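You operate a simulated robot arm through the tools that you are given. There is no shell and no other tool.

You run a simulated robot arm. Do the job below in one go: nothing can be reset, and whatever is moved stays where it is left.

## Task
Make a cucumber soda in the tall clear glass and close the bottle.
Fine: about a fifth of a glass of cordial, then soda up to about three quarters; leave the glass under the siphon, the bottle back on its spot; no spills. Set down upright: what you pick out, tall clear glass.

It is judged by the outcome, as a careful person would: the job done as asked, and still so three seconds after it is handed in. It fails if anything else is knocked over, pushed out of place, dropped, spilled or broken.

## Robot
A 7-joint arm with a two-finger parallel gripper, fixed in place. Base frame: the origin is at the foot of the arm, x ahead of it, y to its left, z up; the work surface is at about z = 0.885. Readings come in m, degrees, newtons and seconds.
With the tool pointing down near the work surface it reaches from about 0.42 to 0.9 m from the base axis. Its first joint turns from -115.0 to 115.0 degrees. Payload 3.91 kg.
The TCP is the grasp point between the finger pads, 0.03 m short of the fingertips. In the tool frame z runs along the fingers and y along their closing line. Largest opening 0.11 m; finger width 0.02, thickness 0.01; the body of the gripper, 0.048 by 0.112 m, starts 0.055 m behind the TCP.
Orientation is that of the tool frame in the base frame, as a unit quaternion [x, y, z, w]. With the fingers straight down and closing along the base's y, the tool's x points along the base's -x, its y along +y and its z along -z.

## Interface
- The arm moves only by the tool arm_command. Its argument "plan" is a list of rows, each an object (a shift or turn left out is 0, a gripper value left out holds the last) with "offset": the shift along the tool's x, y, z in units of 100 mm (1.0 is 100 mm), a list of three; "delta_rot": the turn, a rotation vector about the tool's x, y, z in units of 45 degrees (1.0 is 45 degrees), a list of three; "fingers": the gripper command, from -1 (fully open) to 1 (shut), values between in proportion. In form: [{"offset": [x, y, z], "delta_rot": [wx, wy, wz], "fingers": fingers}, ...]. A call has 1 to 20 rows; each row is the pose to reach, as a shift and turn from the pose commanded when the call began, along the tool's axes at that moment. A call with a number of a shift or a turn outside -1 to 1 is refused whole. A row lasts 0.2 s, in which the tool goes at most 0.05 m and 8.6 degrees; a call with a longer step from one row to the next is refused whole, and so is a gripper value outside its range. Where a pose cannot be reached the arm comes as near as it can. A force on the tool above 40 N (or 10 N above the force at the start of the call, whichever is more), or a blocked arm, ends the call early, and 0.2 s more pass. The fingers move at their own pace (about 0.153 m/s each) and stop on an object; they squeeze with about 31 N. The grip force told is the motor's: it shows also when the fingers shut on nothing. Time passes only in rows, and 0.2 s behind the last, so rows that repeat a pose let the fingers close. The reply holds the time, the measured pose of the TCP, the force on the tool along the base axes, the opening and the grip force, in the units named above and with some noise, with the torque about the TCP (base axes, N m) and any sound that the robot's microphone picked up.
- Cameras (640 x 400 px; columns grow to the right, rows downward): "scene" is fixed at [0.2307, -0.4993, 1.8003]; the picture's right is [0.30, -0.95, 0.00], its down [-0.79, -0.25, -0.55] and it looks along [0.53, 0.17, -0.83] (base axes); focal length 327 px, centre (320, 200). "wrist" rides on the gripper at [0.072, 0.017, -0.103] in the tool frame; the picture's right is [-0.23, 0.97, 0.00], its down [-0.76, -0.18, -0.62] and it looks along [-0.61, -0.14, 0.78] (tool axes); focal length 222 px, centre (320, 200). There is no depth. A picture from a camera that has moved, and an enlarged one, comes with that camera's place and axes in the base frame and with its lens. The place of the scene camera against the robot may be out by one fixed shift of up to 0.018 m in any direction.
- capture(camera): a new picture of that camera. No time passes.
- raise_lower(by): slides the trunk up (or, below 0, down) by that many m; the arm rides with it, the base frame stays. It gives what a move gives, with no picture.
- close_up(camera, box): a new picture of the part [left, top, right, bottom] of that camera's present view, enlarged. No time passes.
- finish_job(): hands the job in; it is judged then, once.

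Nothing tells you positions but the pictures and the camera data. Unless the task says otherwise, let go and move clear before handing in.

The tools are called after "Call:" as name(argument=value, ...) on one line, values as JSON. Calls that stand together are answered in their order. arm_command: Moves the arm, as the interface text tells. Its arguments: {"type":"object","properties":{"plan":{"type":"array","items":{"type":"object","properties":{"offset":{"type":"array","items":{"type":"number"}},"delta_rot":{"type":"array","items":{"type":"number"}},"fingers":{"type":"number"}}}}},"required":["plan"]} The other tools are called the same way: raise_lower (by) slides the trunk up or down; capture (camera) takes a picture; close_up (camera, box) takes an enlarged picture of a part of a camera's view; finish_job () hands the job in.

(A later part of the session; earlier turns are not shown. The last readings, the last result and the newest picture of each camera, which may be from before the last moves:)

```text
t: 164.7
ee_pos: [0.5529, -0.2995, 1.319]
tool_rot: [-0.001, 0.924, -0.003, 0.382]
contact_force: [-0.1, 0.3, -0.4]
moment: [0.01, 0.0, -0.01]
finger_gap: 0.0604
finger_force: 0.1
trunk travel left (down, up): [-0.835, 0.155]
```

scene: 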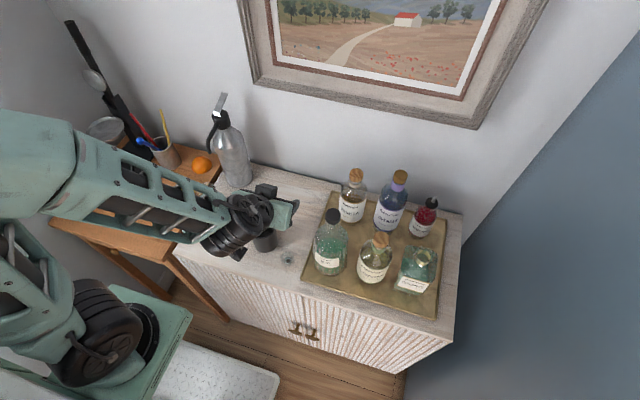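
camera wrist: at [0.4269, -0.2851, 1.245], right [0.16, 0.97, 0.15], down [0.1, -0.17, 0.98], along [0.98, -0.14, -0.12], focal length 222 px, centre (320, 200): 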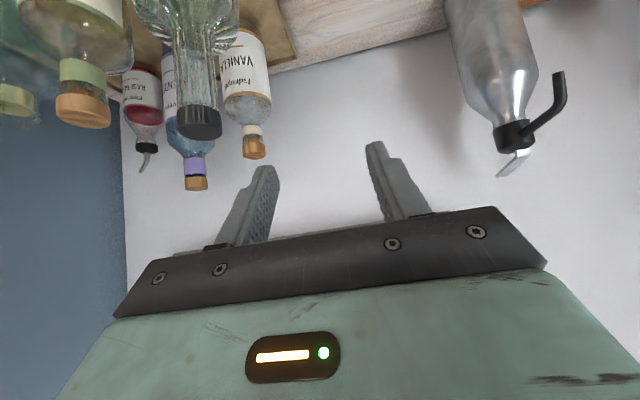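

Call:
arm_command(plan=[{"offset": [0.064, 0.05, -0.064]}, {"offset": [0.064, 0.05, -0.064]}])

Call:
raise_lower(by=-0.3)

Call:
capture(camera="wrist")

Call:
close_up(camera="scene", box=[220, 190, 360, 310])

```text
t: 165.3
ee_pos: [0.5433, -0.2963, 1.319]
tool_rot: [-0.002, 0.924, -0.003, 0.382]
contact_force: [-0.1, -0.3, 0.0]
moment: [-0.02, -0.01, 0.0]
finger_gap: 0.0603
finger_force: 0.0
trunk travel left (down, up): [-0.835, 0.155]
```

```text
t: 168.3
ee_pos: [0.5414, -0.2967, 1.0185]
tool_rot: [-0.001, 0.924, -0.004, 0.382]
contact_force: [1.1, 0.6, -0.4]
moment: [-0.01, -0.02, -0.01]
finger_gap: 0.0604
finger_force: 0.0
trunk travel left (down, up): [-0.535, 0.455]
```

```text
taken
camera wrist: at [0.4184, -0.2789, 1.0392], right [0.16, 0.97, 0.15], down [0.1, -0.17, 0.98], along [0.98, -0.14, -0.12], focal length 222 px, centre (320, 200)
```

wrist: 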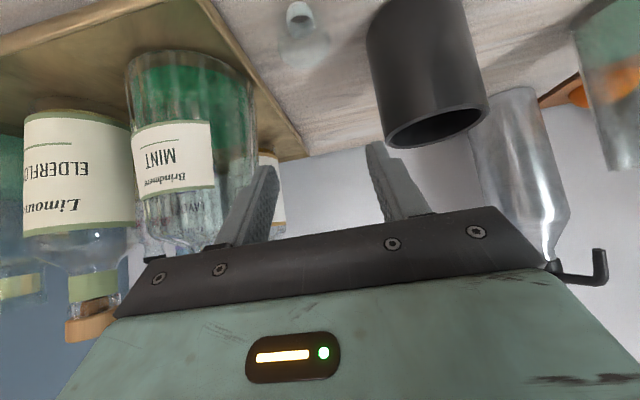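

```text
3.33 times, centred on (290, 250) of scene
camera zoom: at [0.2307, -0.4993, 1.8003], right [0.3, -0.95, 0.0], down [-0.79, -0.25, -0.55], along [0.53, 0.17, -0.83], focal length 1090 px, centre (420, 33)
```

zoom: 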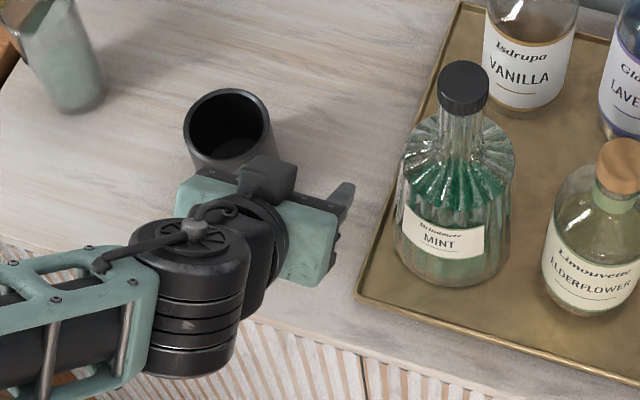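

Call:
arm_command(plan=[{"offset": [-0.025, 0.03, 0.025]}, {"offset": [-0.025, 0.03, 0.025]}])

Call:
raise_lower(by=-0.06)

Call:
capture(camera="wrist")

Call:
close_up(camera="wrist", box=[540, 0, 640, 180])

```text
t: 168.9
ee_pos: [0.5469, -0.2942, 1.0179]
tool_rot: [-0.001, 0.924, -0.003, 0.382]
contact_force: [0.4, 0.5, -0.4]
moment: [-0.03, 0.04, -0.01]
finger_gap: 0.0607
finger_force: 0.1
trunk travel left (down, up): [-0.535, 0.455]
```

```text
t: 169.9
ee_pos: [0.5455, -0.2931, 0.9593]
tool_rot: [-0.002, 0.924, -0.003, 0.382]
contact_force: [-0.5, 0.5, -0.7]
moment: [0.03, -0.01, -0.03]
finger_gap: 0.0606
finger_force: 0.1
trunk travel left (down, up): [-0.475, 0.515]
```

```text
taken
camera wrist: at [0.4216, -0.2761, 0.9794], right [0.16, 0.97, 0.15], down [0.1, -0.17, 0.98], along [0.98, -0.14, -0.12], focal length 222 px, centre (320, 200)
```

wrist: 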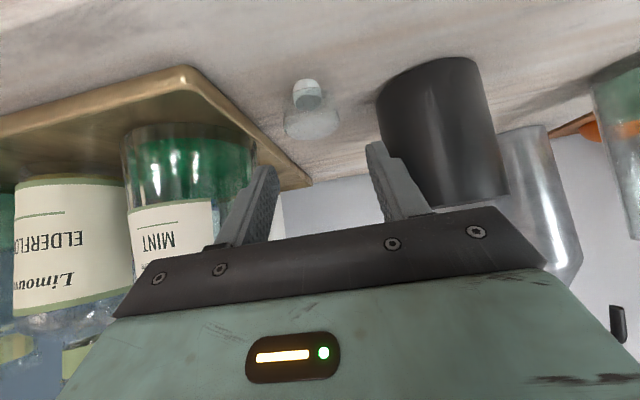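

```text
2.22 times, centred on (590, 90) of wrist
camera zoom: at [0.4216, -0.2761, 0.9794], right [0.16, 0.97, 0.15], down [0.1, -0.17, 0.98], along [0.98, -0.14, -0.12], focal length 494 px, centre (-280, 444)
```

zoom: 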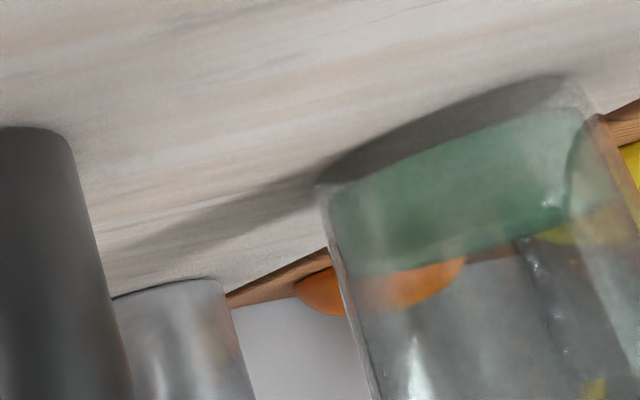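

This side view shows the cordial clearly, about 22% of inner height, so that's good. Next I'll lower onto the stopper with the fingers straddling it.

Call:
raise_lower(by=-0.04)

Call:
close_up(camera="wrist", box=[220, 60, 420, 230])

```text
t: 170.7
ee_pos: [0.5457, -0.2931, 0.919]
tool_rot: [-0.001, 0.924, -0.004, 0.382]
contact_force: [0.9, -0.2, -0.4]
moment: [-0.01, 0.02, -0.01]
finger_gap: 0.0605
finger_force: 0.0
trunk travel left (down, up): [-0.435, 0.555]
```

```text
2.35 times, centred on (320, 145) of wrist
camera zoom: at [0.4216, -0.2761, 0.9394], right [0.16, 0.97, 0.15], down [0.1, -0.17, 0.98], along [0.98, -0.14, -0.12], focal length 523 px, centre (320, 329)
```

zoom: 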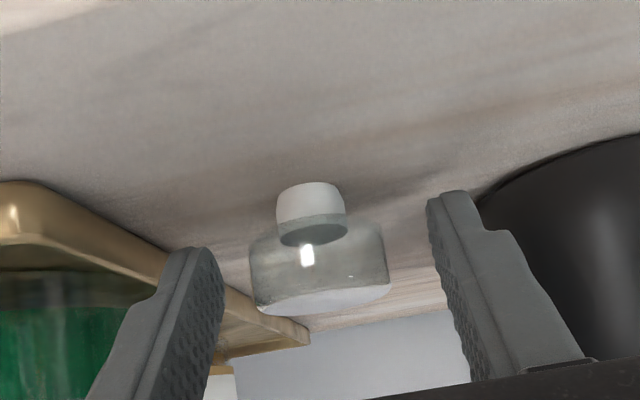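

Nearly identical to the release view. I'll shift 1 mm and close.

Call:
arm_command(plan=[{"offset": [0, -0.011, 0]}, {"offset": [0, -0.011, 0], "fingers": 0.2}, {"offset": [0, -0.011, 0], "fingers": 0.33}, {"offset": [0, -0.011, 0], "fingers": 0.4}, {"offset": [0, -0.011, 0], "fingers": 1}, {"offset": [0, -0.011, 0], "fingers": 1}])

Call:
raise_lower(by=0.02)

Call:
close_up(camera="wrist", box=[220, 60, 420, 230])

```text
t: 172.1
ee_pos: [0.5464, -0.2954, 0.9174]
tool_rot: [-0.001, 0.924, -0.003, 0.382]
contact_force: [0.8, -0.2, 0.4]
moment: [-0.01, 0.0, 0.06]
finger_gap: 0.0357
finger_force: 30.8
trunk travel left (down, up): [-0.435, 0.555]
```

```text
t: 172.8
ee_pos: [0.5466, -0.2943, 0.9391]
tool_rot: [-0.001, 0.925, -0.004, 0.381]
contact_force: [0.2, 0.0, -0.6]
moment: [0.02, 0.0, 0.03]
finger_gap: 0.0357
finger_force: 31.5
trunk travel left (down, up): [-0.455, 0.535]
```

```text
2.35 times, centred on (320, 145) of wrist
camera zoom: at [0.4214, -0.2773, 0.9596], right [0.16, 0.97, 0.15], down [0.1, -0.17, 0.98], along [0.98, -0.14, -0.12], focal length 523 px, centre (320, 329)
```

zoom: 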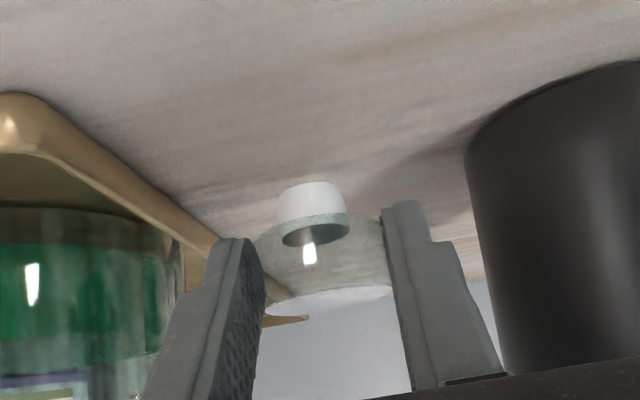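

Stopper in hand. I'll carry it back to the bottle over the neighbours.

Call:
raise_lower(by=0.31)

Call:
arm_command(plan=[{"offset": [0, -0.33, 0], "fingers": 1}, {"offset": [0, -0.66, 0]}, {"offset": [0, -1.0, 0]}])

Call:
arm_command(plan=[{"offset": [0, -0.33, 0]}, {"offset": [0, -0.66, 0]}, {"offset": [0, -1.0, 0]}])

Call:
arm_command(plan=[{"offset": [-0.1, -0.33, 0.1]}, {"offset": [-0.2, -0.66, 0.2]}, {"offset": [-0.297, -1.0, 0.297]}])

Call:
arm_command(plan=[{"offset": [0, -0.22, 0]}, {"offset": [0, -0.47, 0]}, {"offset": [0, -0.47, 0]}])

```text
t: 175.9
ee_pos: [0.5463, -0.295, 1.2493]
tool_rot: [-0.001, 0.924, -0.004, 0.382]
contact_force: [0.5, -0.2, -0.7]
moment: [-0.04, 0.02, 0.01]
finger_gap: 0.0355
finger_force: 31.5
trunk travel left (down, up): [-0.765, 0.225]
```

```text
t: 176.7
ee_pos: [0.5463, -0.3932, 1.2493]
tool_rot: [-0.001, 0.924, -0.003, 0.383]
contact_force: [0.5, 0.9, 0.2]
moment: [-0.01, 0.02, -0.03]
finger_gap: 0.0352
finger_force: 30.9
trunk travel left (down, up): [-0.765, 0.225]
```

```text
t: 177.5
ee_pos: [0.5447, -0.4932, 1.2495]
tool_rot: [-0.002, 0.924, -0.003, 0.382]
contact_force: [0.5, 0.4, 0.2]
moment: [0.0, 0.0, -0.01]
finger_gap: 0.0355
finger_force: 30.4
trunk travel left (down, up): [-0.765, 0.225]
```

```text
t: 178.3
ee_pos: [0.5857, -0.5937, 1.2513]
tool_rot: [-0.001, 0.924, -0.004, 0.383]
contact_force: [-0.8, 0.0, 0.5]
moment: [0.02, 0.02, -0.04]
finger_gap: 0.0359
finger_force: 31.3
trunk travel left (down, up): [-0.765, 0.225]
```

```text
t: 179.1
ee_pos: [0.5878, -0.6428, 1.2501]
tool_rot: [-0.001, 0.924, -0.004, 0.382]
contact_force: [-0.8, 0.1, 0.5]
moment: [-0.01, 0.01, -0.01]
finger_gap: 0.0356
finger_force: 31.5
trunk travel left (down, up): [-0.765, 0.225]
```

Call:
raise_lower(by=-0.125)

Call:
close_up(camera="wrist", box=[265, 60, 365, 180])

Call:
close_up(camera="scene", box=[370, 190, 470, 310])

```text
t: 180.6
ee_pos: [0.5873, -0.6434, 1.1281]
tool_rot: [-0.001, 0.924, -0.003, 0.382]
contact_force: [0.3, -0.8, -0.3]
moment: [0.03, 0.01, 0.02]
finger_gap: 0.0356
finger_force: 31.0
trunk travel left (down, up): [-0.64, 0.35]
```

```text
3.33 times, centred on (315, 120) of wrist
camera zoom: at [0.4623, -0.6254, 1.1478], right [0.16, 0.97, 0.15], down [0.1, -0.17, 0.98], along [0.98, -0.14, -0.12], focal length 740 px, centre (337, 467)
```

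zoom: 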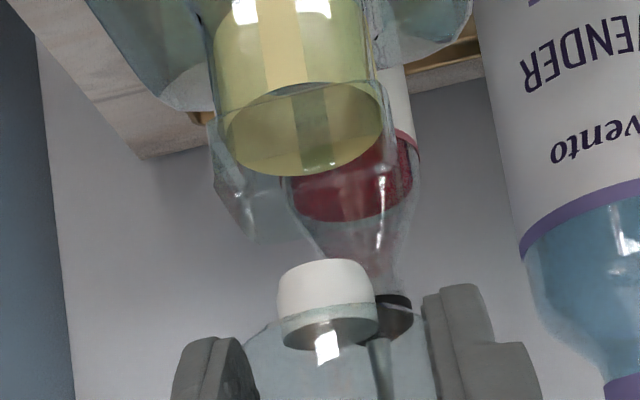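

```text
3.33 times, centred on (420, 250) of scene
camera zoom: at [0.2307, -0.4993, 1.8003], right [0.3, -0.95, 0.0], down [-0.79, -0.25, -0.55], along [0.53, 0.17, -0.83], focal length 1090 px, centre (-13, 33)
```

zoom: 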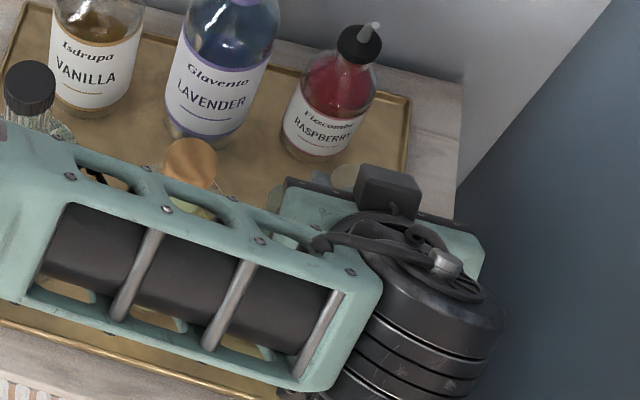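

Call:
arm_command(plan=[{"offset": [-0.011, 0.006, 0.011], "fingers": 1}, {"offset": [-0.011, 0.006, 0.011]}])

Call:
raise_lower(by=-0.015)

Call:
close_up(camera="wrist", box=[265, 60, 365, 180])

```text
t: 181.2
ee_pos: [0.5892, -0.6429, 1.1263]
tool_rot: [-0.002, 0.924, -0.003, 0.382]
contact_force: [-0.4, -0.2, -0.3]
moment: [-0.02, 0.0, -0.03]
finger_gap: 0.0356
finger_force: 31.5
trunk travel left (down, up): [-0.64, 0.35]
```

```text
t: 181.8
ee_pos: [0.5882, -0.643, 1.1117]
tool_rot: [-0.001, 0.924, -0.003, 0.382]
contact_force: [0.1, -1.4, -0.5]
moment: [-0.04, 0.02, 0.0]
finger_gap: 0.0354
finger_force: 31.3
trunk travel left (down, up): [-0.625, 0.365]
```

```text
3.33 times, centred on (315, 120) of wrist
camera zoom: at [0.4642, -0.6249, 1.1325], right [0.16, 0.97, 0.15], down [0.1, -0.17, 0.98], along [0.98, -0.14, -0.12], focal length 740 px, centre (337, 467)
```

zoom: 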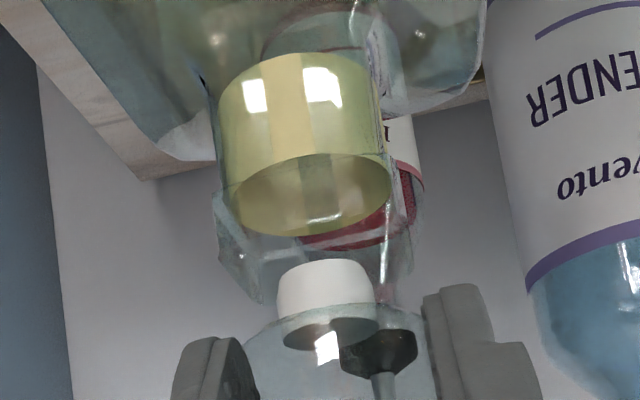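

Well aligned. I'll lower to seat it.

Call:
raise_lower(by=-0.008)

Call:
raise_lower(by=-0.004)

Call:
raise_lower(by=-0.003)

Call:
close_up(camera="wrist", box=[265, 60, 365, 180])

```text
t: 182.4
ee_pos: [0.588, -0.6427, 1.1037]
tool_rot: [-0.002, 0.924, -0.003, 0.382]
contact_force: [0.0, 0.6, -0.9]
moment: [0.0, 0.02, 0.02]
finger_gap: 0.0355
finger_force: 31.4
trunk travel left (down, up): [-0.617, 0.373]
```

```text
t: 182.9
ee_pos: [0.5878, -0.6425, 1.1003]
tool_rot: [-0.002, 0.924, -0.003, 0.383]
contact_force: [-0.2, 2.3, 6.9]
moment: [0.08, -0.11, 0.06]
finger_gap: 0.0357
finger_force: 30.8
trunk travel left (down, up): [-0.613, 0.377]
```

```text
t: 183.4
ee_pos: [0.5897, -0.642, 1.0966]
tool_rot: [-0.001, 0.924, -0.004, 0.383]
contact_force: [5.4, -1.1, 6.9]
moment: [0.18, -0.57, -0.08]
finger_gap: 0.0359
finger_force: 30.9
trunk travel left (down, up): [-0.61, 0.38]
heard: snap
```

```text
3.33 times, centred on (315, 120) of wrist
camera zoom: at [0.465, -0.6246, 1.1174], right [0.16, 0.97, 0.15], down [0.1, -0.17, 0.98], along [0.98, -0.14, -0.12], focal length 740 px, centre (337, 467)
```

zoom: 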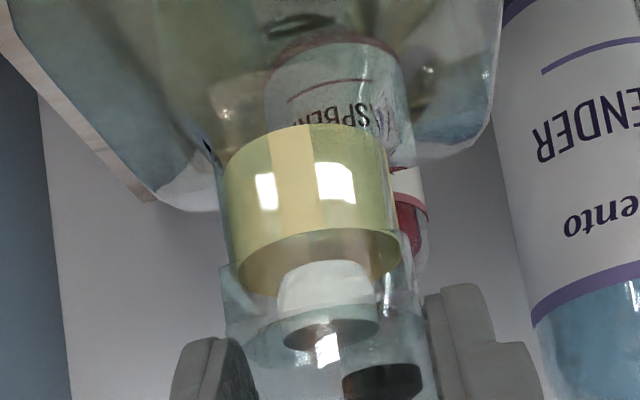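

"Snap" heard. I'll press 2 mm more to confirm it is home, then release.

Call:
raise_lower(by=-0.002)

Call:
raise_lower(by=0.002)

Call:
arm_command(plan=[{"fingers": 0.33}, {"fingers": 0.2}, {"fingers": 0.0}, {"fingers": -0.1}, {"fingers": -0.1}])

Call:
close_up(camera="wrist", box=[240, 70, 400, 230])

```text
t: 184.0
ee_pos: [0.5892, -0.6428, 1.097]
tool_rot: [-0.001, 0.924, -0.005, 0.383]
contact_force: [5.9, -0.7, 15.3]
moment: [0.12, -0.54, -0.02]
finger_gap: 0.0358
finger_force: 30.8
trunk travel left (down, up): [-0.608, 0.382]
```

```text
t: 184.5
ee_pos: [0.589, -0.6425, 1.0958]
tool_rot: [-0.002, 0.924, -0.003, 0.381]
contact_force: [6.1, 0.4, 9.8]
moment: [0.08, -0.64, -0.06]
finger_gap: 0.0361
finger_force: 30.9
trunk travel left (down, up): [-0.61, 0.38]
```

```text
t: 185.7
ee_pos: [0.5893, -0.6423, 1.0975]
tool_rot: [-0.001, 0.924, -0.004, 0.381]
contact_force: [-0.8, 0.0, -0.6]
moment: [0.0, -0.01, 0.0]
finger_gap: 0.0605
finger_force: 0.0
trunk travel left (down, up): [-0.61, 0.38]
```

```text
2.50 times, centred on (320, 150) of wrist
camera zoom: at [0.4642, -0.6249, 1.1176], right [0.16, 0.97, 0.15], down [0.1, -0.17, 0.98], along [0.98, -0.14, -0.12], focal length 555 px, centre (320, 325)
```

zoom: 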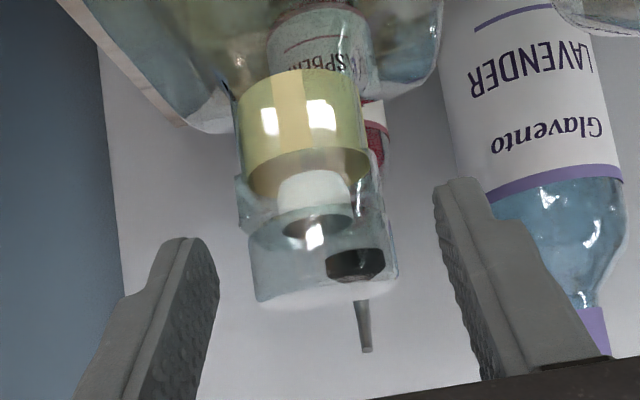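

The stopper is seated upright and there was no second snap on release. I'll back out carefully and look at it.

Call:
arm_command(plan=[{"offset": [0, 0, -0.1]}, {"offset": [0, 0, -0.3]}, {"offset": [0, 0, -0.6]}, {"offset": [0, 0, -0.9]}])

Call:
close_up(camera="wrist", box=[240, 0, 400, 160])

Call:
close_up(camera="scene", box=[370, 190, 470, 310])

```text
t: 186.7
ee_pos: [0.5246, -0.6427, 1.1599]
tool_rot: [-0.001, 0.924, -0.004, 0.382]
contact_force: [0.4, 0.3, 0.5]
moment: [0.03, 0.0, -0.02]
finger_gap: 0.0603
finger_force: 0.0
trunk travel left (down, up): [-0.61, 0.38]
```

```text
2.50 times, centred on (320, 80) of wrist
camera zoom: at [0.4002, -0.6246, 1.1814], right [0.16, 0.97, 0.15], down [0.1, -0.17, 0.98], along [0.98, -0.14, -0.12], focal length 555 px, centre (320, 500)
```

zoom: 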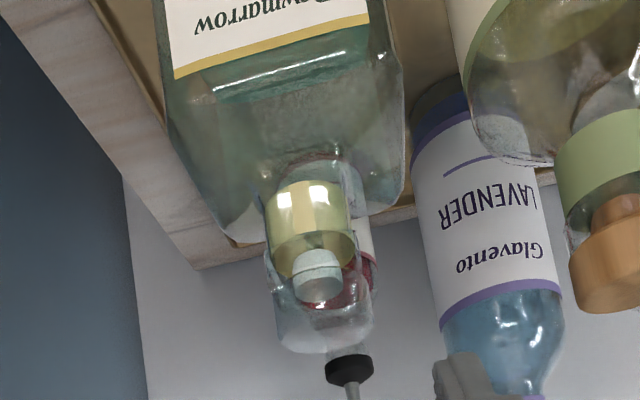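

```text
3.33 times, centred on (420, 250) of scene
camera zoom: at [0.2307, -0.4993, 1.8003], right [0.3, -0.95, 0.0], down [-0.79, -0.25, -0.55], along [0.53, 0.17, -0.83], focal length 1090 px, centre (-13, 33)
```

zoom: 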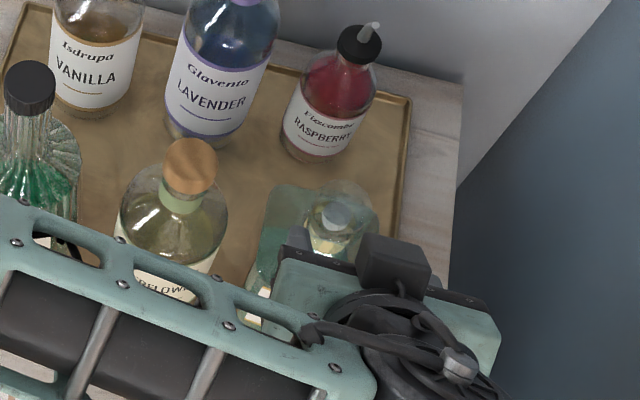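

The bottle is closed and in place. Next is the glass: I'll travel back left at a safe height and pitch to 30°.

Call:
raise_lower(by=0.15)

Call:
arm_command(plan=[{"offset": [0, 0.33, 0], "delta_rot": [0, -0.11, 0], "fingers": -1}, {"offset": [0, 0.66, 0], "delta_rot": [0, -0.22, 0]}, {"offset": [0, 1.0, 0], "delta_rot": [0, -0.333, 0]}])

Call:
arm_command(plan=[{"offset": [0, 0.33, 0]}, {"offset": [0, 0.66, 0]}, {"offset": [0, 1.0, 0]}])

Call:
arm_command(plan=[{"offset": [0, 0.33, 0]}, {"offset": [0, 0.66, 0]}, {"offset": [0, 1.0, 0]}])

Call:
arm_command(plan=[{"offset": [0, 0.33, 0]}, {"offset": [0, 0.66, 0]}, {"offset": [0, 1.0, 0]}])

Call:
capture(camera="scene")

```text
t: 188.4
ee_pos: [0.5249, -0.6428, 1.3104]
tool_rot: [-0.001, 0.924, -0.003, 0.382]
contact_force: [-0.7, -0.2, -0.2]
moment: [-0.02, 0.0, -0.01]
finger_gap: 0.0606
finger_force: 0.2
trunk travel left (down, up): [-0.76, 0.23]
```

```text
t: 189.2
ee_pos: [0.5248, -0.54, 1.3083]
tool_rot: [-0.002, 0.866, -0.003, 0.5]
contact_force: [0.3, -0.6, 0.1]
moment: [-0.03, -0.02, 0.01]
finger_gap: 0.1099
finger_force: 0.1
trunk travel left (down, up): [-0.76, 0.23]
```

```text
t: 190.0
ee_pos: [0.5259, -0.4427, 1.3059]
tool_rot: [-0.002, 0.866, -0.004, 0.5]
contact_force: [-0.3, 0.1, 0.6]
moment: [-0.01, -0.01, -0.02]
finger_gap: 0.1102
finger_force: 0.0
trunk travel left (down, up): [-0.76, 0.23]
```

```text
t: 190.8
ee_pos: [0.5245, -0.3427, 1.3061]
tool_rot: [-0.001, 0.867, -0.004, 0.499]
contact_force: [0.6, -1.4, -0.2]
moment: [0.01, 0.01, 0.05]
finger_gap: 0.1102
finger_force: 0.1
trunk travel left (down, up): [-0.76, 0.23]
```

```text
t: 191.6
ee_pos: [0.5299, -0.2827, 1.2765]
tool_rot: [-0.001, 0.866, -0.004, 0.5]
contact_force: [-0.1, 0.4, -0.1]
moment: [0.0, 0.0, 0.0]
finger_gap: 0.1098
finger_force: 0.0
out of reach, approached as far as the arm can: row 2, 3
trunk travel left (down, up): [-0.76, 0.23]
```

```text
taken
```

scene: 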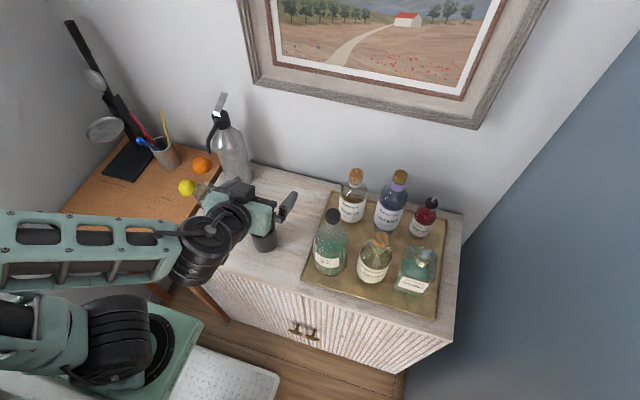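

Too close to the base for this posture. I'll yaw the tool 25° to the left, which also gives a good approach line to the glass.

Call:
arm_command(plan=[{"delta_rot": [-0.12, 0, -0.07]}, {"delta_rot": [-0.24, 0, -0.139]}, {"delta_rot": [-0.36, 0, -0.208]}, {"delta_rot": [-0.481, 0, -0.278]}])

Call:
capture(camera="wrist")

```text
t: 192.6
ee_pos: [0.5313, -0.2812, 1.2767]
tool_rot: [-0.191, 0.846, 0.106, 0.487]
contact_force: [0.7, 0.8, 0.5]
moment: [-0.02, 0.0, -0.04]
finger_gap: 0.1098
finger_force: 0.1
trunk travel left (down, up): [-0.76, 0.23]
```

```text
taken
camera wrist: at [0.4093, -0.3196, 1.2654], right [-0.31, 0.93, 0.19], down [-0.07, -0.22, 0.97], along [0.95, 0.29, 0.13], focal length 222 px, centre (320, 200)
```

wrist: 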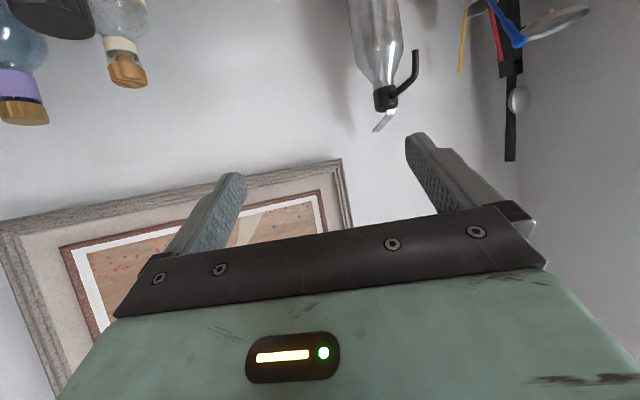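

Call:
arm_command(plan=[{"offset": [-0.07, 0.3, 0.122]}, {"offset": [-0.14, 0.6, 0.244]}, {"offset": [-0.211, 0.906, 0.366]}])

Call:
arm_command(plan=[{"offset": [-0.07, 0.3, 0.122]}, {"offset": [-0.14, 0.6, 0.244]}, {"offset": [-0.232, 0.997, 0.403]}])

Call:
capture(camera="scene")

```text
t: 193.4
ee_pos: [0.5342, -0.1836, 1.2732]
tool_rot: [-0.189, 0.846, 0.105, 0.487]
contact_force: [1.9, 0.4, -0.9]
moment: [-0.01, 0.0, 0.04]
finger_gap: 0.1101
finger_force: 0.0
out of reach, approached as far as the arm can: row 3
trunk travel left (down, up): [-0.76, 0.23]
```

```text
t: 194.2
ee_pos: [0.5828, -0.1027, 1.2712]
tool_rot: [-0.19, 0.846, 0.106, 0.487]
contact_force: [0.5, 0.6, 0.5]
moment: [0.01, 0.01, 0.0]
finger_gap: 0.11
finger_force: 0.0
out of reach, approached as far as the arm can: row 1, 2, 3
trunk travel left (down, up): [-0.76, 0.23]
```

```text
taken
```

scene: 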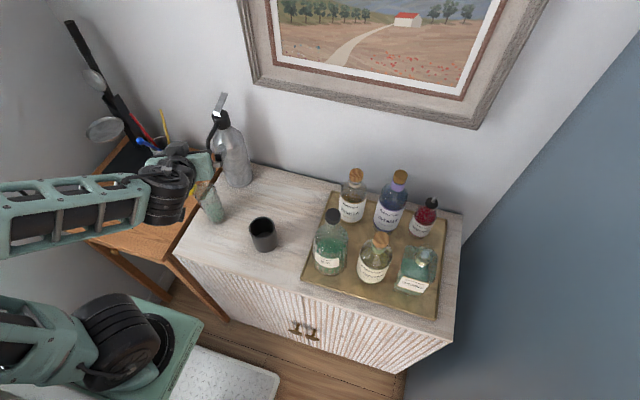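

Call:
arm_command(plan=[{"offset": [-0.29, 0, -0.167]}, {"offset": [-0.58, 0, -0.333]}, {"offset": [-0.866, 0, -0.5]}])

Call:
arm_command(plan=[{"offset": [-0.29, 0, -0.167]}, {"offset": [-0.58, 0, -0.333]}, {"offset": [-0.866, 0, -0.5]}])

Call:
arm_command(plan=[{"offset": [0.1, 0.08, -0.18]}, {"offset": [0.2, 0.17, -0.36]}])

```text
t: 195.0
ee_pos: [0.6161, -0.1069, 1.3506]
tool_rot: [-0.188, 0.847, 0.104, 0.486]
contact_force: [0.0, -1.5, 0.4]
moment: [0.0, -0.03, 0.03]
finger_gap: 0.1101
finger_force: 0.1
out of reach, approached as far as the arm can: row 1, 2, 3
trunk travel left (down, up): [-0.76, 0.23]
```

```text
t: 195.8
ee_pos: [0.6312, -0.1204, 1.4327]
tool_rot: [-0.189, 0.846, 0.105, 0.487]
contact_force: [0.0, 1.0, -0.3]
moment: [-0.01, -0.01, 0.0]
finger_gap: 0.11
finger_force: 0.0
out of reach, approached as far as the arm can: row 1, 2, 3
trunk travel left (down, up): [-0.76, 0.23]
```

```text
t: 196.4
ee_pos: [0.6303, -0.1201, 1.4335]
tool_rot: [-0.189, 0.847, 0.104, 0.487]
contact_force: [0.5, 1.0, -0.1]
moment: [0.03, 0.0, 0.0]
finger_gap: 0.1101
finger_force: 0.1
out of reach, approached as far as the arm can: row 1, 2
trunk travel left (down, up): [-0.76, 0.23]
```

Call:
arm_command(plan=[{"offset": [0.29, 0, 0.167]}, {"offset": [0.58, 0, 0.333]}, {"offset": [0.866, 0, 0.5]}])

Call:
arm_command(plan=[{"offset": [0.29, 0, 0.167]}, {"offset": [0.58, 0, 0.333]}, {"offset": [0.866, 0, 0.5]}])

Call:
arm_command(plan=[{"offset": [-0.07, 0.3, 0.122]}, {"offset": [-0.14, 0.6, 0.244]}, {"offset": [-0.211, 0.906, 0.366]}])

Call:
capture(camera="scene")

```text
t: 197.2
ee_pos: [0.6279, -0.1232, 1.3313]
tool_rot: [-0.189, 0.846, 0.104, 0.487]
contact_force: [0.4, -0.3, -0.4]
moment: [0.0, -0.02, -0.04]
finger_gap: 0.1099
finger_force: 0.1
trunk travel left (down, up): [-0.76, 0.23]
```

```text
t: 198.0
ee_pos: [0.6284, -0.1263, 1.2337]
tool_rot: [-0.189, 0.846, 0.104, 0.487]
contact_force: [-0.1, 0.2, -0.6]
moment: [-0.01, 0.01, -0.02]
finger_gap: 0.1098
finger_force: 0.1
trunk travel left (down, up): [-0.76, 0.23]
```

```text
t: 198.8
ee_pos: [0.6275, -0.0258, 1.2316]
tool_rot: [-0.188, 0.846, 0.105, 0.487]
contact_force: [0.2, 0.4, 0.4]
moment: [0.0, 0.01, 0.04]
finger_gap: 0.1098
finger_force: 0.1
trunk travel left (down, up): [-0.76, 0.23]
```

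```text
taken
```

scene: 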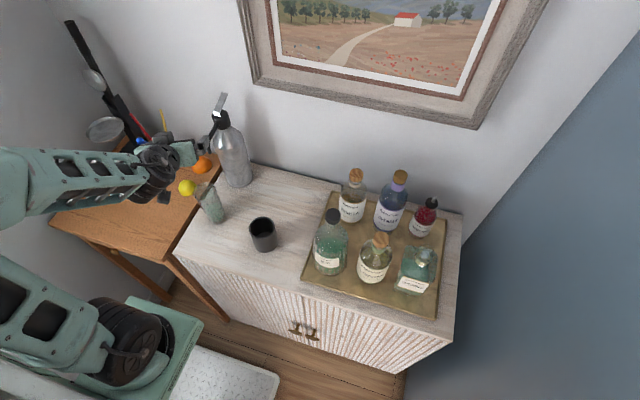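

No limit now, and I'm almost exactly above the glass. With the fingers wide open I can descend straight around it using the trunk. I'll fine-align, then lower partway and check.

Call:
arm_command(plan=[{"offset": [0.046, 0.01, -0.08], "fingers": -1}, {"offset": [0.046, 0.01, -0.08], "fingers": -1}])

Call:
raise_lower(by=-0.12)

Call:
capture(camera="wrist")

Call:
close_up(camera="scene", box=[130, 130, 270, 250])

```text
t: 199.4
ee_pos: [0.6179, -0.0291, 1.2329]
tool_rot: [-0.188, 0.847, 0.104, 0.487]
contact_force: [-0.3, 0.0, 0.0]
moment: [0.01, -0.03, 0.01]
finger_gap: 0.1099
finger_force: 0.2
trunk travel left (down, up): [-0.76, 0.23]
```

```text
t: 200.9
ee_pos: [0.6177, -0.0292, 1.1125]
tool_rot: [-0.188, 0.846, 0.104, 0.487]
contact_force: [-1.4, 0.2, -0.4]
moment: [-0.04, 0.01, 0.02]
finger_gap: 0.1101
finger_force: 0.1
trunk travel left (down, up): [-0.64, 0.35]
```

```text
taken
camera wrist: at [0.4974, -0.0664, 1.1012], right [-0.31, 0.93, 0.19], down [-0.07, -0.22, 0.97], along [0.95, 0.29, 0.13], focal length 222 px, centre (320, 200)
```

wrist: 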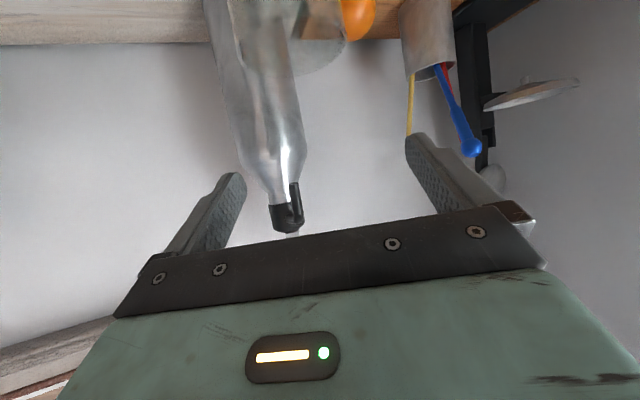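

```text
3.33 times, centred on (200, 190) of scene
camera zoom: at [0.2307, -0.4993, 1.8003], right [0.3, -0.95, 0.0], down [-0.79, -0.25, -0.55], along [0.53, 0.17, -0.83], focal length 1090 px, centre (720, 233)
```

zoom: 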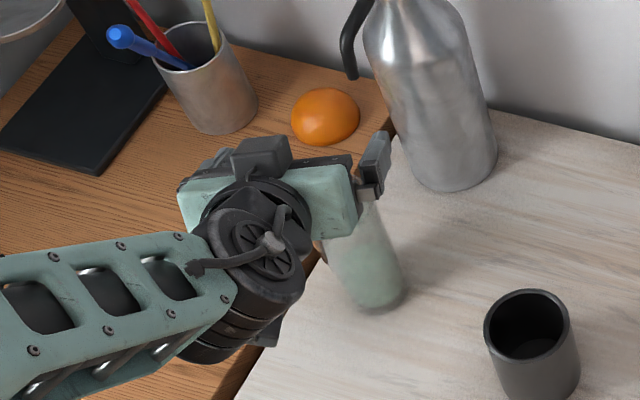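

Call:
close_up(camera="wrist", box=[200, 0, 400, 130])

```text
3.08 times, centred on (300, 65) of wrist
camera zoom: at [0.4974, -0.0664, 1.1012], right [-0.31, 0.93, 0.19], down [-0.07, -0.22, 0.97], along [0.95, 0.29, 0.13], focal length 684 px, centre (382, 615)
```

zoom: 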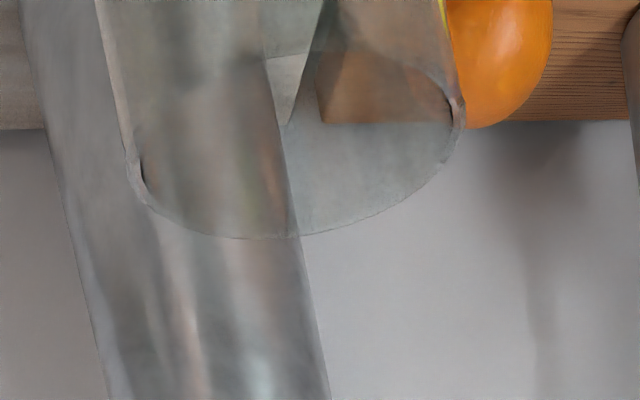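

Laterally centred within a millimetre. I'll continue straight down around the glass.

Call:
raise_lower(by=-0.08)

Call:
capture(camera="wrist")

Call:
close_up(camera="scene", box=[130, 130, 270, 250])

```text
t: 202.1
ee_pos: [0.6181, -0.0294, 1.032]
tool_rot: [-0.189, 0.847, 0.104, 0.486]
contact_force: [0.0, -0.4, 0.7]
moment: [-0.02, 0.0, -0.02]
finger_gap: 0.1101
finger_force: 0.2
trunk travel left (down, up): [-0.56, 0.43]
```

```text
taken
camera wrist: at [0.4974, -0.0664, 1.0212], right [-0.31, 0.93, 0.19], down [-0.07, -0.22, 0.97], along [0.95, 0.29, 0.13], focal length 222 px, centre (320, 200)
```

wrist: 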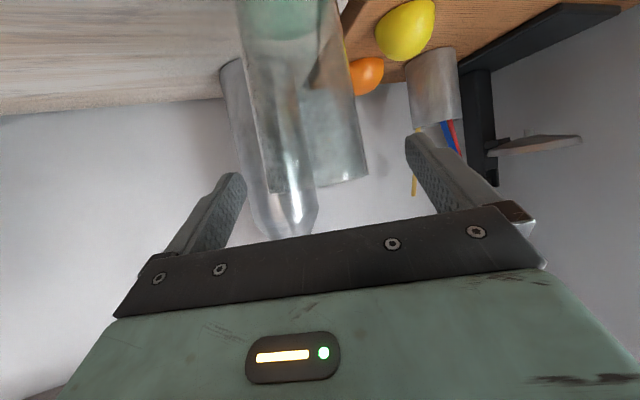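

```text
3.33 times, centred on (200, 190) of scene
camera zoom: at [0.2307, -0.4993, 1.8003], right [0.3, -0.95, 0.0], down [-0.79, -0.25, -0.55], along [0.53, 0.17, -0.83], focal length 1090 px, centre (720, 233)
```

zoom: 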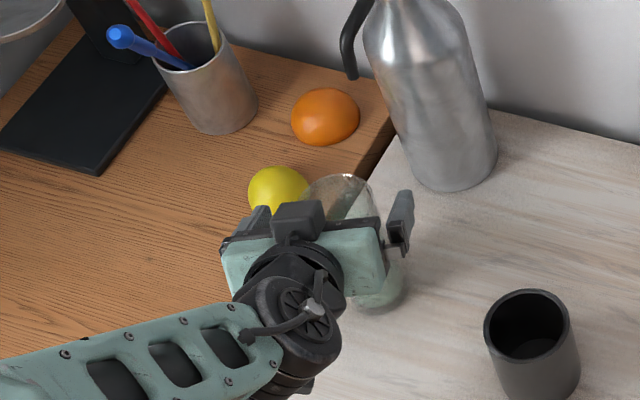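

Call:
raise_lower(by=-0.066)

Call:
capture(camera="wrist")

Call:
close_up(camera="wrist", box=[220, 0, 400, 230])

```text
t: 203.2
ee_pos: [0.6188, -0.0287, 0.9664]
tool_rot: [-0.189, 0.847, 0.105, 0.486]
contact_force: [0.3, 0.3, 0.2]
moment: [0.02, 0.0, -0.01]
finger_gap: 0.1098
finger_force: 0.1
trunk travel left (down, up): [-0.494, 0.496]
```

```text
taken
camera wrist: at [0.4974, -0.0664, 0.9551], right [-0.31, 0.93, 0.19], down [-0.07, -0.22, 0.97], along [0.95, 0.29, 0.13], focal length 222 px, centre (320, 200)
```

wrist: 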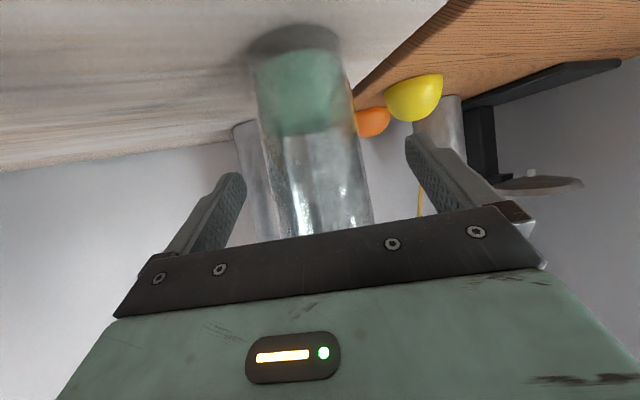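

```text
1.74 times, centred on (310, 115) of wrist
camera zoom: at [0.4974, -0.0664, 0.9551], right [-0.31, 0.93, 0.19], down [-0.07, -0.22, 0.97], along [0.95, 0.29, 0.13], focal length 386 px, centre (337, 348)
```

zoom: 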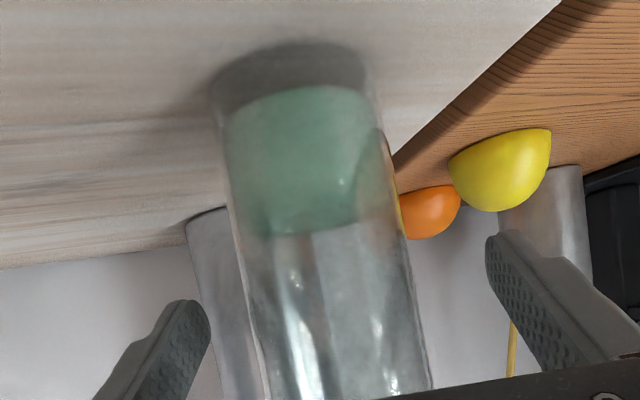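

The cordial depth measures about 23% of inner height (19% by volume), which is good. I'll grip the glass gently.

Call:
arm_command(plan=[{"offset": [-0.025, 0, 0.043], "fingers": -1}, {"offset": [-0.025, 0, 0.043], "fingers": -0.4}, {"offset": [-0.025, 0, 0.043], "fingers": -0.1}, {"offset": [-0.025, 0, 0.043], "fingers": 0.3}, {"offset": [-0.025, 0, 0.043], "fingers": 1}, {"offset": [-0.025, 0, 0.043], "fingers": 1}])

Call:
raise_lower(by=0.012)

Call:
capture(camera="wrist")

```text
t: 204.6
ee_pos: [0.6221, -0.0266, 0.9664]
tool_rot: [-0.188, 0.846, 0.105, 0.488]
contact_force: [1.8, -2.6, 4.7]
moment: [0.0, -0.09, -0.04]
finger_gap: 0.062
finger_force: 31.7
trunk travel left (down, up): [-0.494, 0.496]
```

```text
t: 205.2
ee_pos: [0.6228, -0.026, 0.9782]
tool_rot: [-0.189, 0.847, 0.104, 0.486]
contact_force: [-0.1, 0.8, -2.8]
moment: [-0.01, 0.06, -0.01]
finger_gap: 0.0621
finger_force: 30.9
trunk travel left (down, up): [-0.506, 0.484]
```

```text
taken
camera wrist: at [0.5017, -0.0643, 0.9669], right [-0.31, 0.93, 0.19], down [-0.07, -0.22, 0.97], along [0.95, 0.29, 0.13], focal length 222 px, centre (320, 200)
```

wrist: 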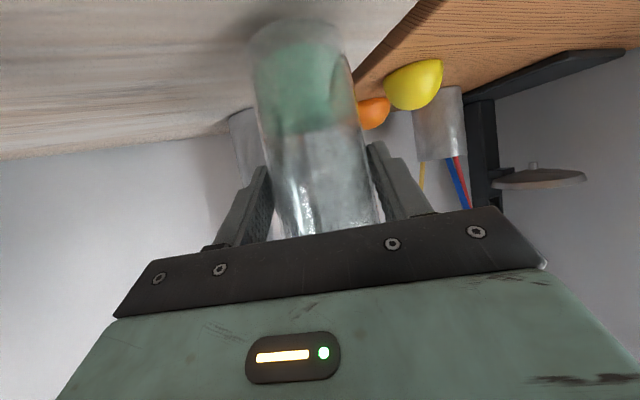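

Glass lifted with its content steady. The spout tip is at about (0.710, -0.024, 1.117), so I'll move the glass slowly to a centre of about (0.700, -0.024), leaving clearance to the siphon body.

Call:
arm_command(plan=[{"offset": [-0.05, -0.05, 0.085], "fingers": 1}, {"offset": [-0.11, -0.11, 0.19]}, {"offset": [-0.17, -0.17, 0.29]}, {"offset": [-0.23, -0.24, 0.4]}, {"offset": [-0.289, -0.297, 0.501]}, {"offset": [-0.289, -0.297, 0.501]}])

Call:
capture(camera="wrist")

Call:
close_up(camera="scene", box=[150, 80, 290, 240])

```text
t: 206.6
ee_pos: [0.6898, -0.0302, 0.9787]
tool_rot: [-0.188, 0.846, 0.104, 0.488]
contact_force: [0.6, -0.7, -3.9]
moment: [0.01, 0.04, 0.01]
finger_gap: 0.062
finger_force: 30.9
trunk travel left (down, up): [-0.506, 0.484]
```

```text
taken
camera wrist: at [0.5676, -0.0674, 0.9668], right [-0.31, 0.93, 0.19], down [-0.07, -0.22, 0.97], along [0.95, 0.29, 0.13], focal length 222 px, centre (320, 200)
```

wrist: 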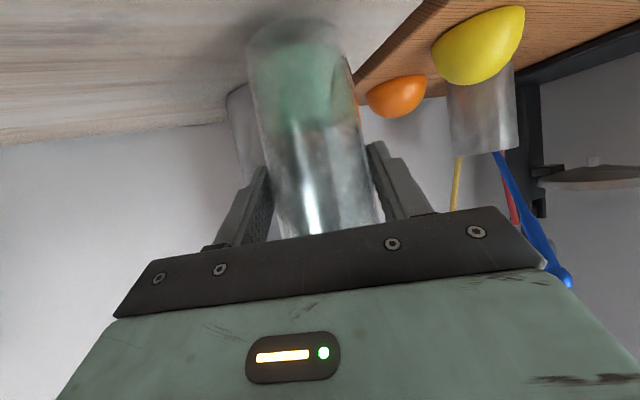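

```text
2.50 times, centred on (220, 160) of scene
camera zoom: at [0.2307, -0.4993, 1.8003], right [0.3, -0.95, 0.0], down [-0.79, -0.25, -0.55], along [0.53, 0.17, -0.83], focal length 818 px, centre (570, 300)
```

zoom: 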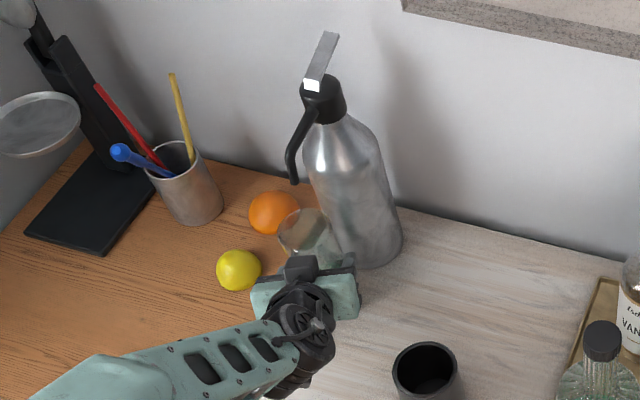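

The spout tip drops inside the rim, about 1 cm behind centre. I'll set the glass down.

Call:
raise_lower(by=-0.01)

Call:
raise_lower(by=-0.002)

Call:
raise_lower(by=-0.001)

```text
t: 207.1
ee_pos: [0.6876, -0.0294, 0.9684]
tool_rot: [-0.189, 0.847, 0.104, 0.486]
contact_force: [0.6, -0.8, -4.1]
moment: [-0.03, 0.03, -0.03]
finger_gap: 0.0619
finger_force: 30.7
trunk travel left (down, up): [-0.496, 0.494]
```

```text
t: 207.7
ee_pos: [0.6895, -0.0291, 0.9675]
tool_rot: [-0.189, 0.846, 0.104, 0.488]
contact_force: [-0.3, 1.0, 0.7]
moment: [0.09, 0.13, -0.02]
finger_gap: 0.0621
finger_force: 30.9
trunk travel left (down, up): [-0.494, 0.496]
```

```text
t: 208.2
ee_pos: [0.6893, -0.0311, 0.9668]
tool_rot: [-0.188, 0.845, 0.105, 0.489]
contact_force: [0.8, -2.9, 9.8]
moment: [0.16, 0.09, 0.02]
finger_gap: 0.0618
finger_force: 31.4
trunk travel left (down, up): [-0.493, 0.497]
```

Call:
raise_lower(by=0.001)

Call:
arm_command(plan=[{"fingers": -0.1}, {"fingers": -0.3}, {"fingers": -0.6}, {"fingers": -0.6}])

Call:
capture(camera="wrist")

Call:
close_up(camera="scene", box=[150, 80, 290, 240])

```text
t: 208.7
ee_pos: [0.6889, -0.0301, 0.9666]
tool_rot: [-0.189, 0.846, 0.105, 0.487]
contact_force: [3.5, -2.9, 8.0]
moment: [0.16, -0.22, -0.1]
finger_gap: 0.0621
finger_force: 30.8
trunk travel left (down, up): [-0.494, 0.496]
```

```text
t: 209.7
ee_pos: [0.6887, -0.0305, 0.9665]
tool_rot: [-0.188, 0.847, 0.104, 0.487]
contact_force: [-0.3, -0.4, -0.8]
moment: [0.01, 0.01, 0.0]
finger_gap: 0.0882
finger_force: 0.1
trunk travel left (down, up): [-0.494, 0.496]
```

```text
taken
camera wrist: at [0.5673, -0.0673, 0.9547], right [-0.31, 0.93, 0.19], down [-0.07, -0.22, 0.97], along [0.95, 0.29, 0.13], focal length 222 px, centre (320, 200)
```

wrist: 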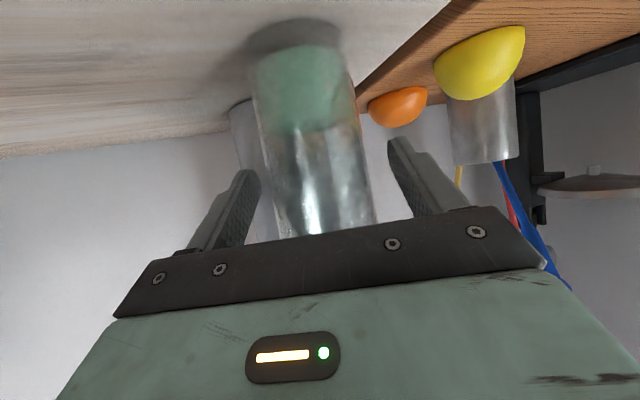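

```text
2.50 times, centred on (220, 160) of scene
camera zoom: at [0.2307, -0.4993, 1.8003], right [0.3, -0.95, 0.0], down [-0.79, -0.25, -0.55], along [0.53, 0.17, -0.83], focal length 818 px, centre (570, 300)
```

zoom: 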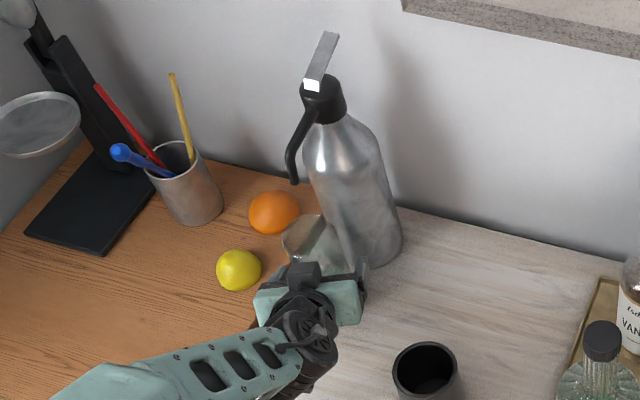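

Released. I'll back out horizontally first in small steps.

Call:
arm_command(plan=[{"offset": [0.1, 0, -0.173], "fingers": -0.6}, {"offset": [0.2, 0, -0.346]}, {"offset": [0.3, 0, -0.52]}])

Call:
close_up(camera="scene", box=[150, 80, 290, 240])

```text
t: 210.5
ee_pos: [0.6344, -0.0559, 0.9664]
tool_rot: [-0.189, 0.847, 0.104, 0.487]
contact_force: [-0.5, 0.4, -0.4]
moment: [0.04, 0.02, 0.01]
finger_gap: 0.088
finger_force: 0.1
trunk travel left (down, up): [-0.494, 0.496]
```

```text
2.50 times, centred on (220, 160) of scene
camera zoom: at [0.2307, -0.4993, 1.8003], right [0.3, -0.95, 0.0], down [-0.79, -0.25, -0.55], along [0.53, 0.17, -0.83], focal length 818 px, centre (570, 300)
```

zoom: 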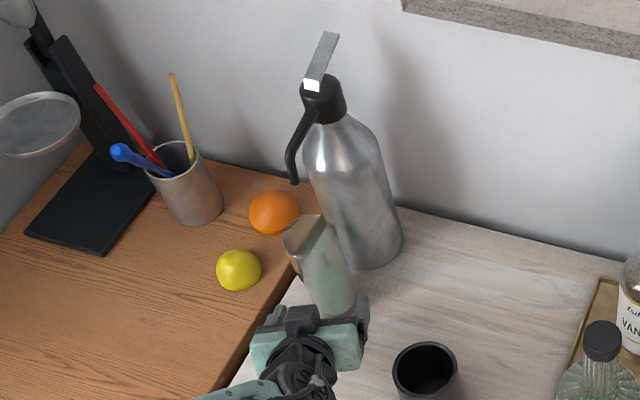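

Call:
capture(camera="wrist")

Call:
raise_lower(by=0.32)

Call:
capture(camera="wrist")

Call:
close_up(camera="scene", box=[170, 80, 270, 220])

```text
taken
camera wrist: at [0.5135, -0.0927, 0.9541], right [-0.31, 0.93, 0.19], down [-0.07, -0.22, 0.97], along [0.95, 0.29, 0.13], focal length 222 px, centre (320, 200)
```

wrist: 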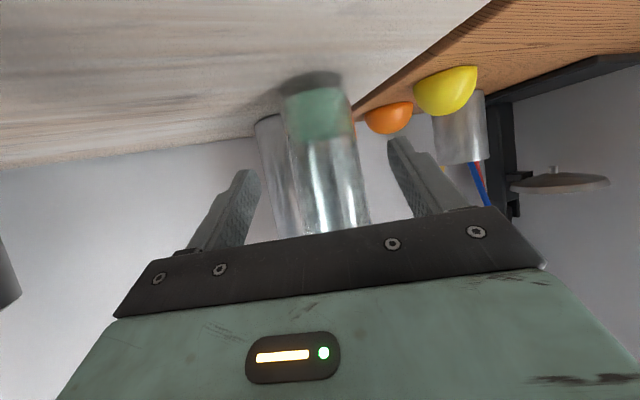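

```text
t: 213.7
ee_pos: [0.6343, -0.0554, 1.2852]
tool_rot: [-0.189, 0.846, 0.104, 0.487]
contact_force: [-0.1, 0.1, 0.0]
moment: [-0.01, -0.01, 0.0]
finger_gap: 0.0882
finger_force: 0.1
trunk travel left (down, up): [-0.814, 0.176]
```

```text
taken
camera wrist: at [0.5136, -0.0927, 1.2741], right [-0.31, 0.93, 0.19], down [-0.07, -0.22, 0.97], along [0.95, 0.29, 0.13], focal length 222 px, centre (320, 200)
```

wrist: 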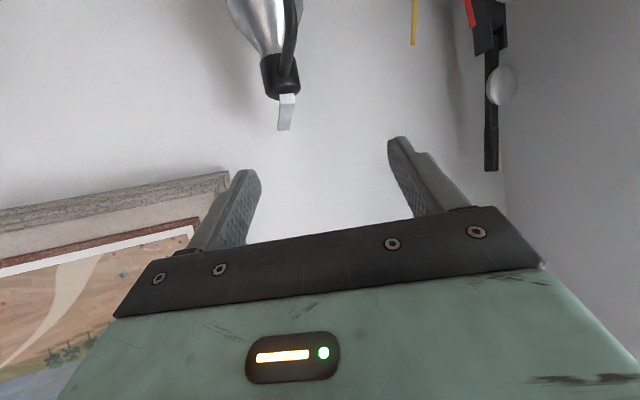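

```text
2.86 times, centred on (220, 150) of scene
camera zoom: at [0.2307, -0.4993, 1.8003], right [0.3, -0.95, 0.0], down [-0.79, -0.25, -0.55], along [0.53, 0.17, -0.83], focal length 934 px, centre (606, 343)
```

zoom: 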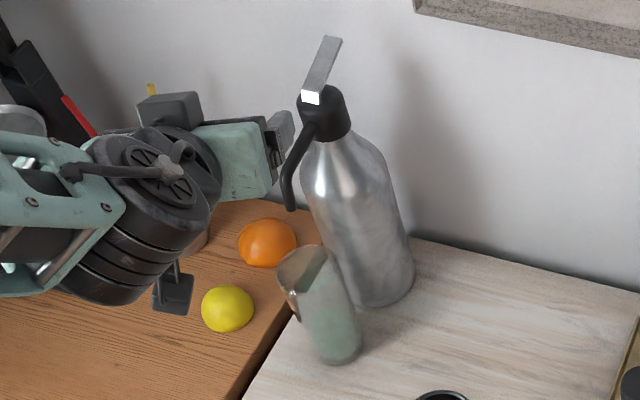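

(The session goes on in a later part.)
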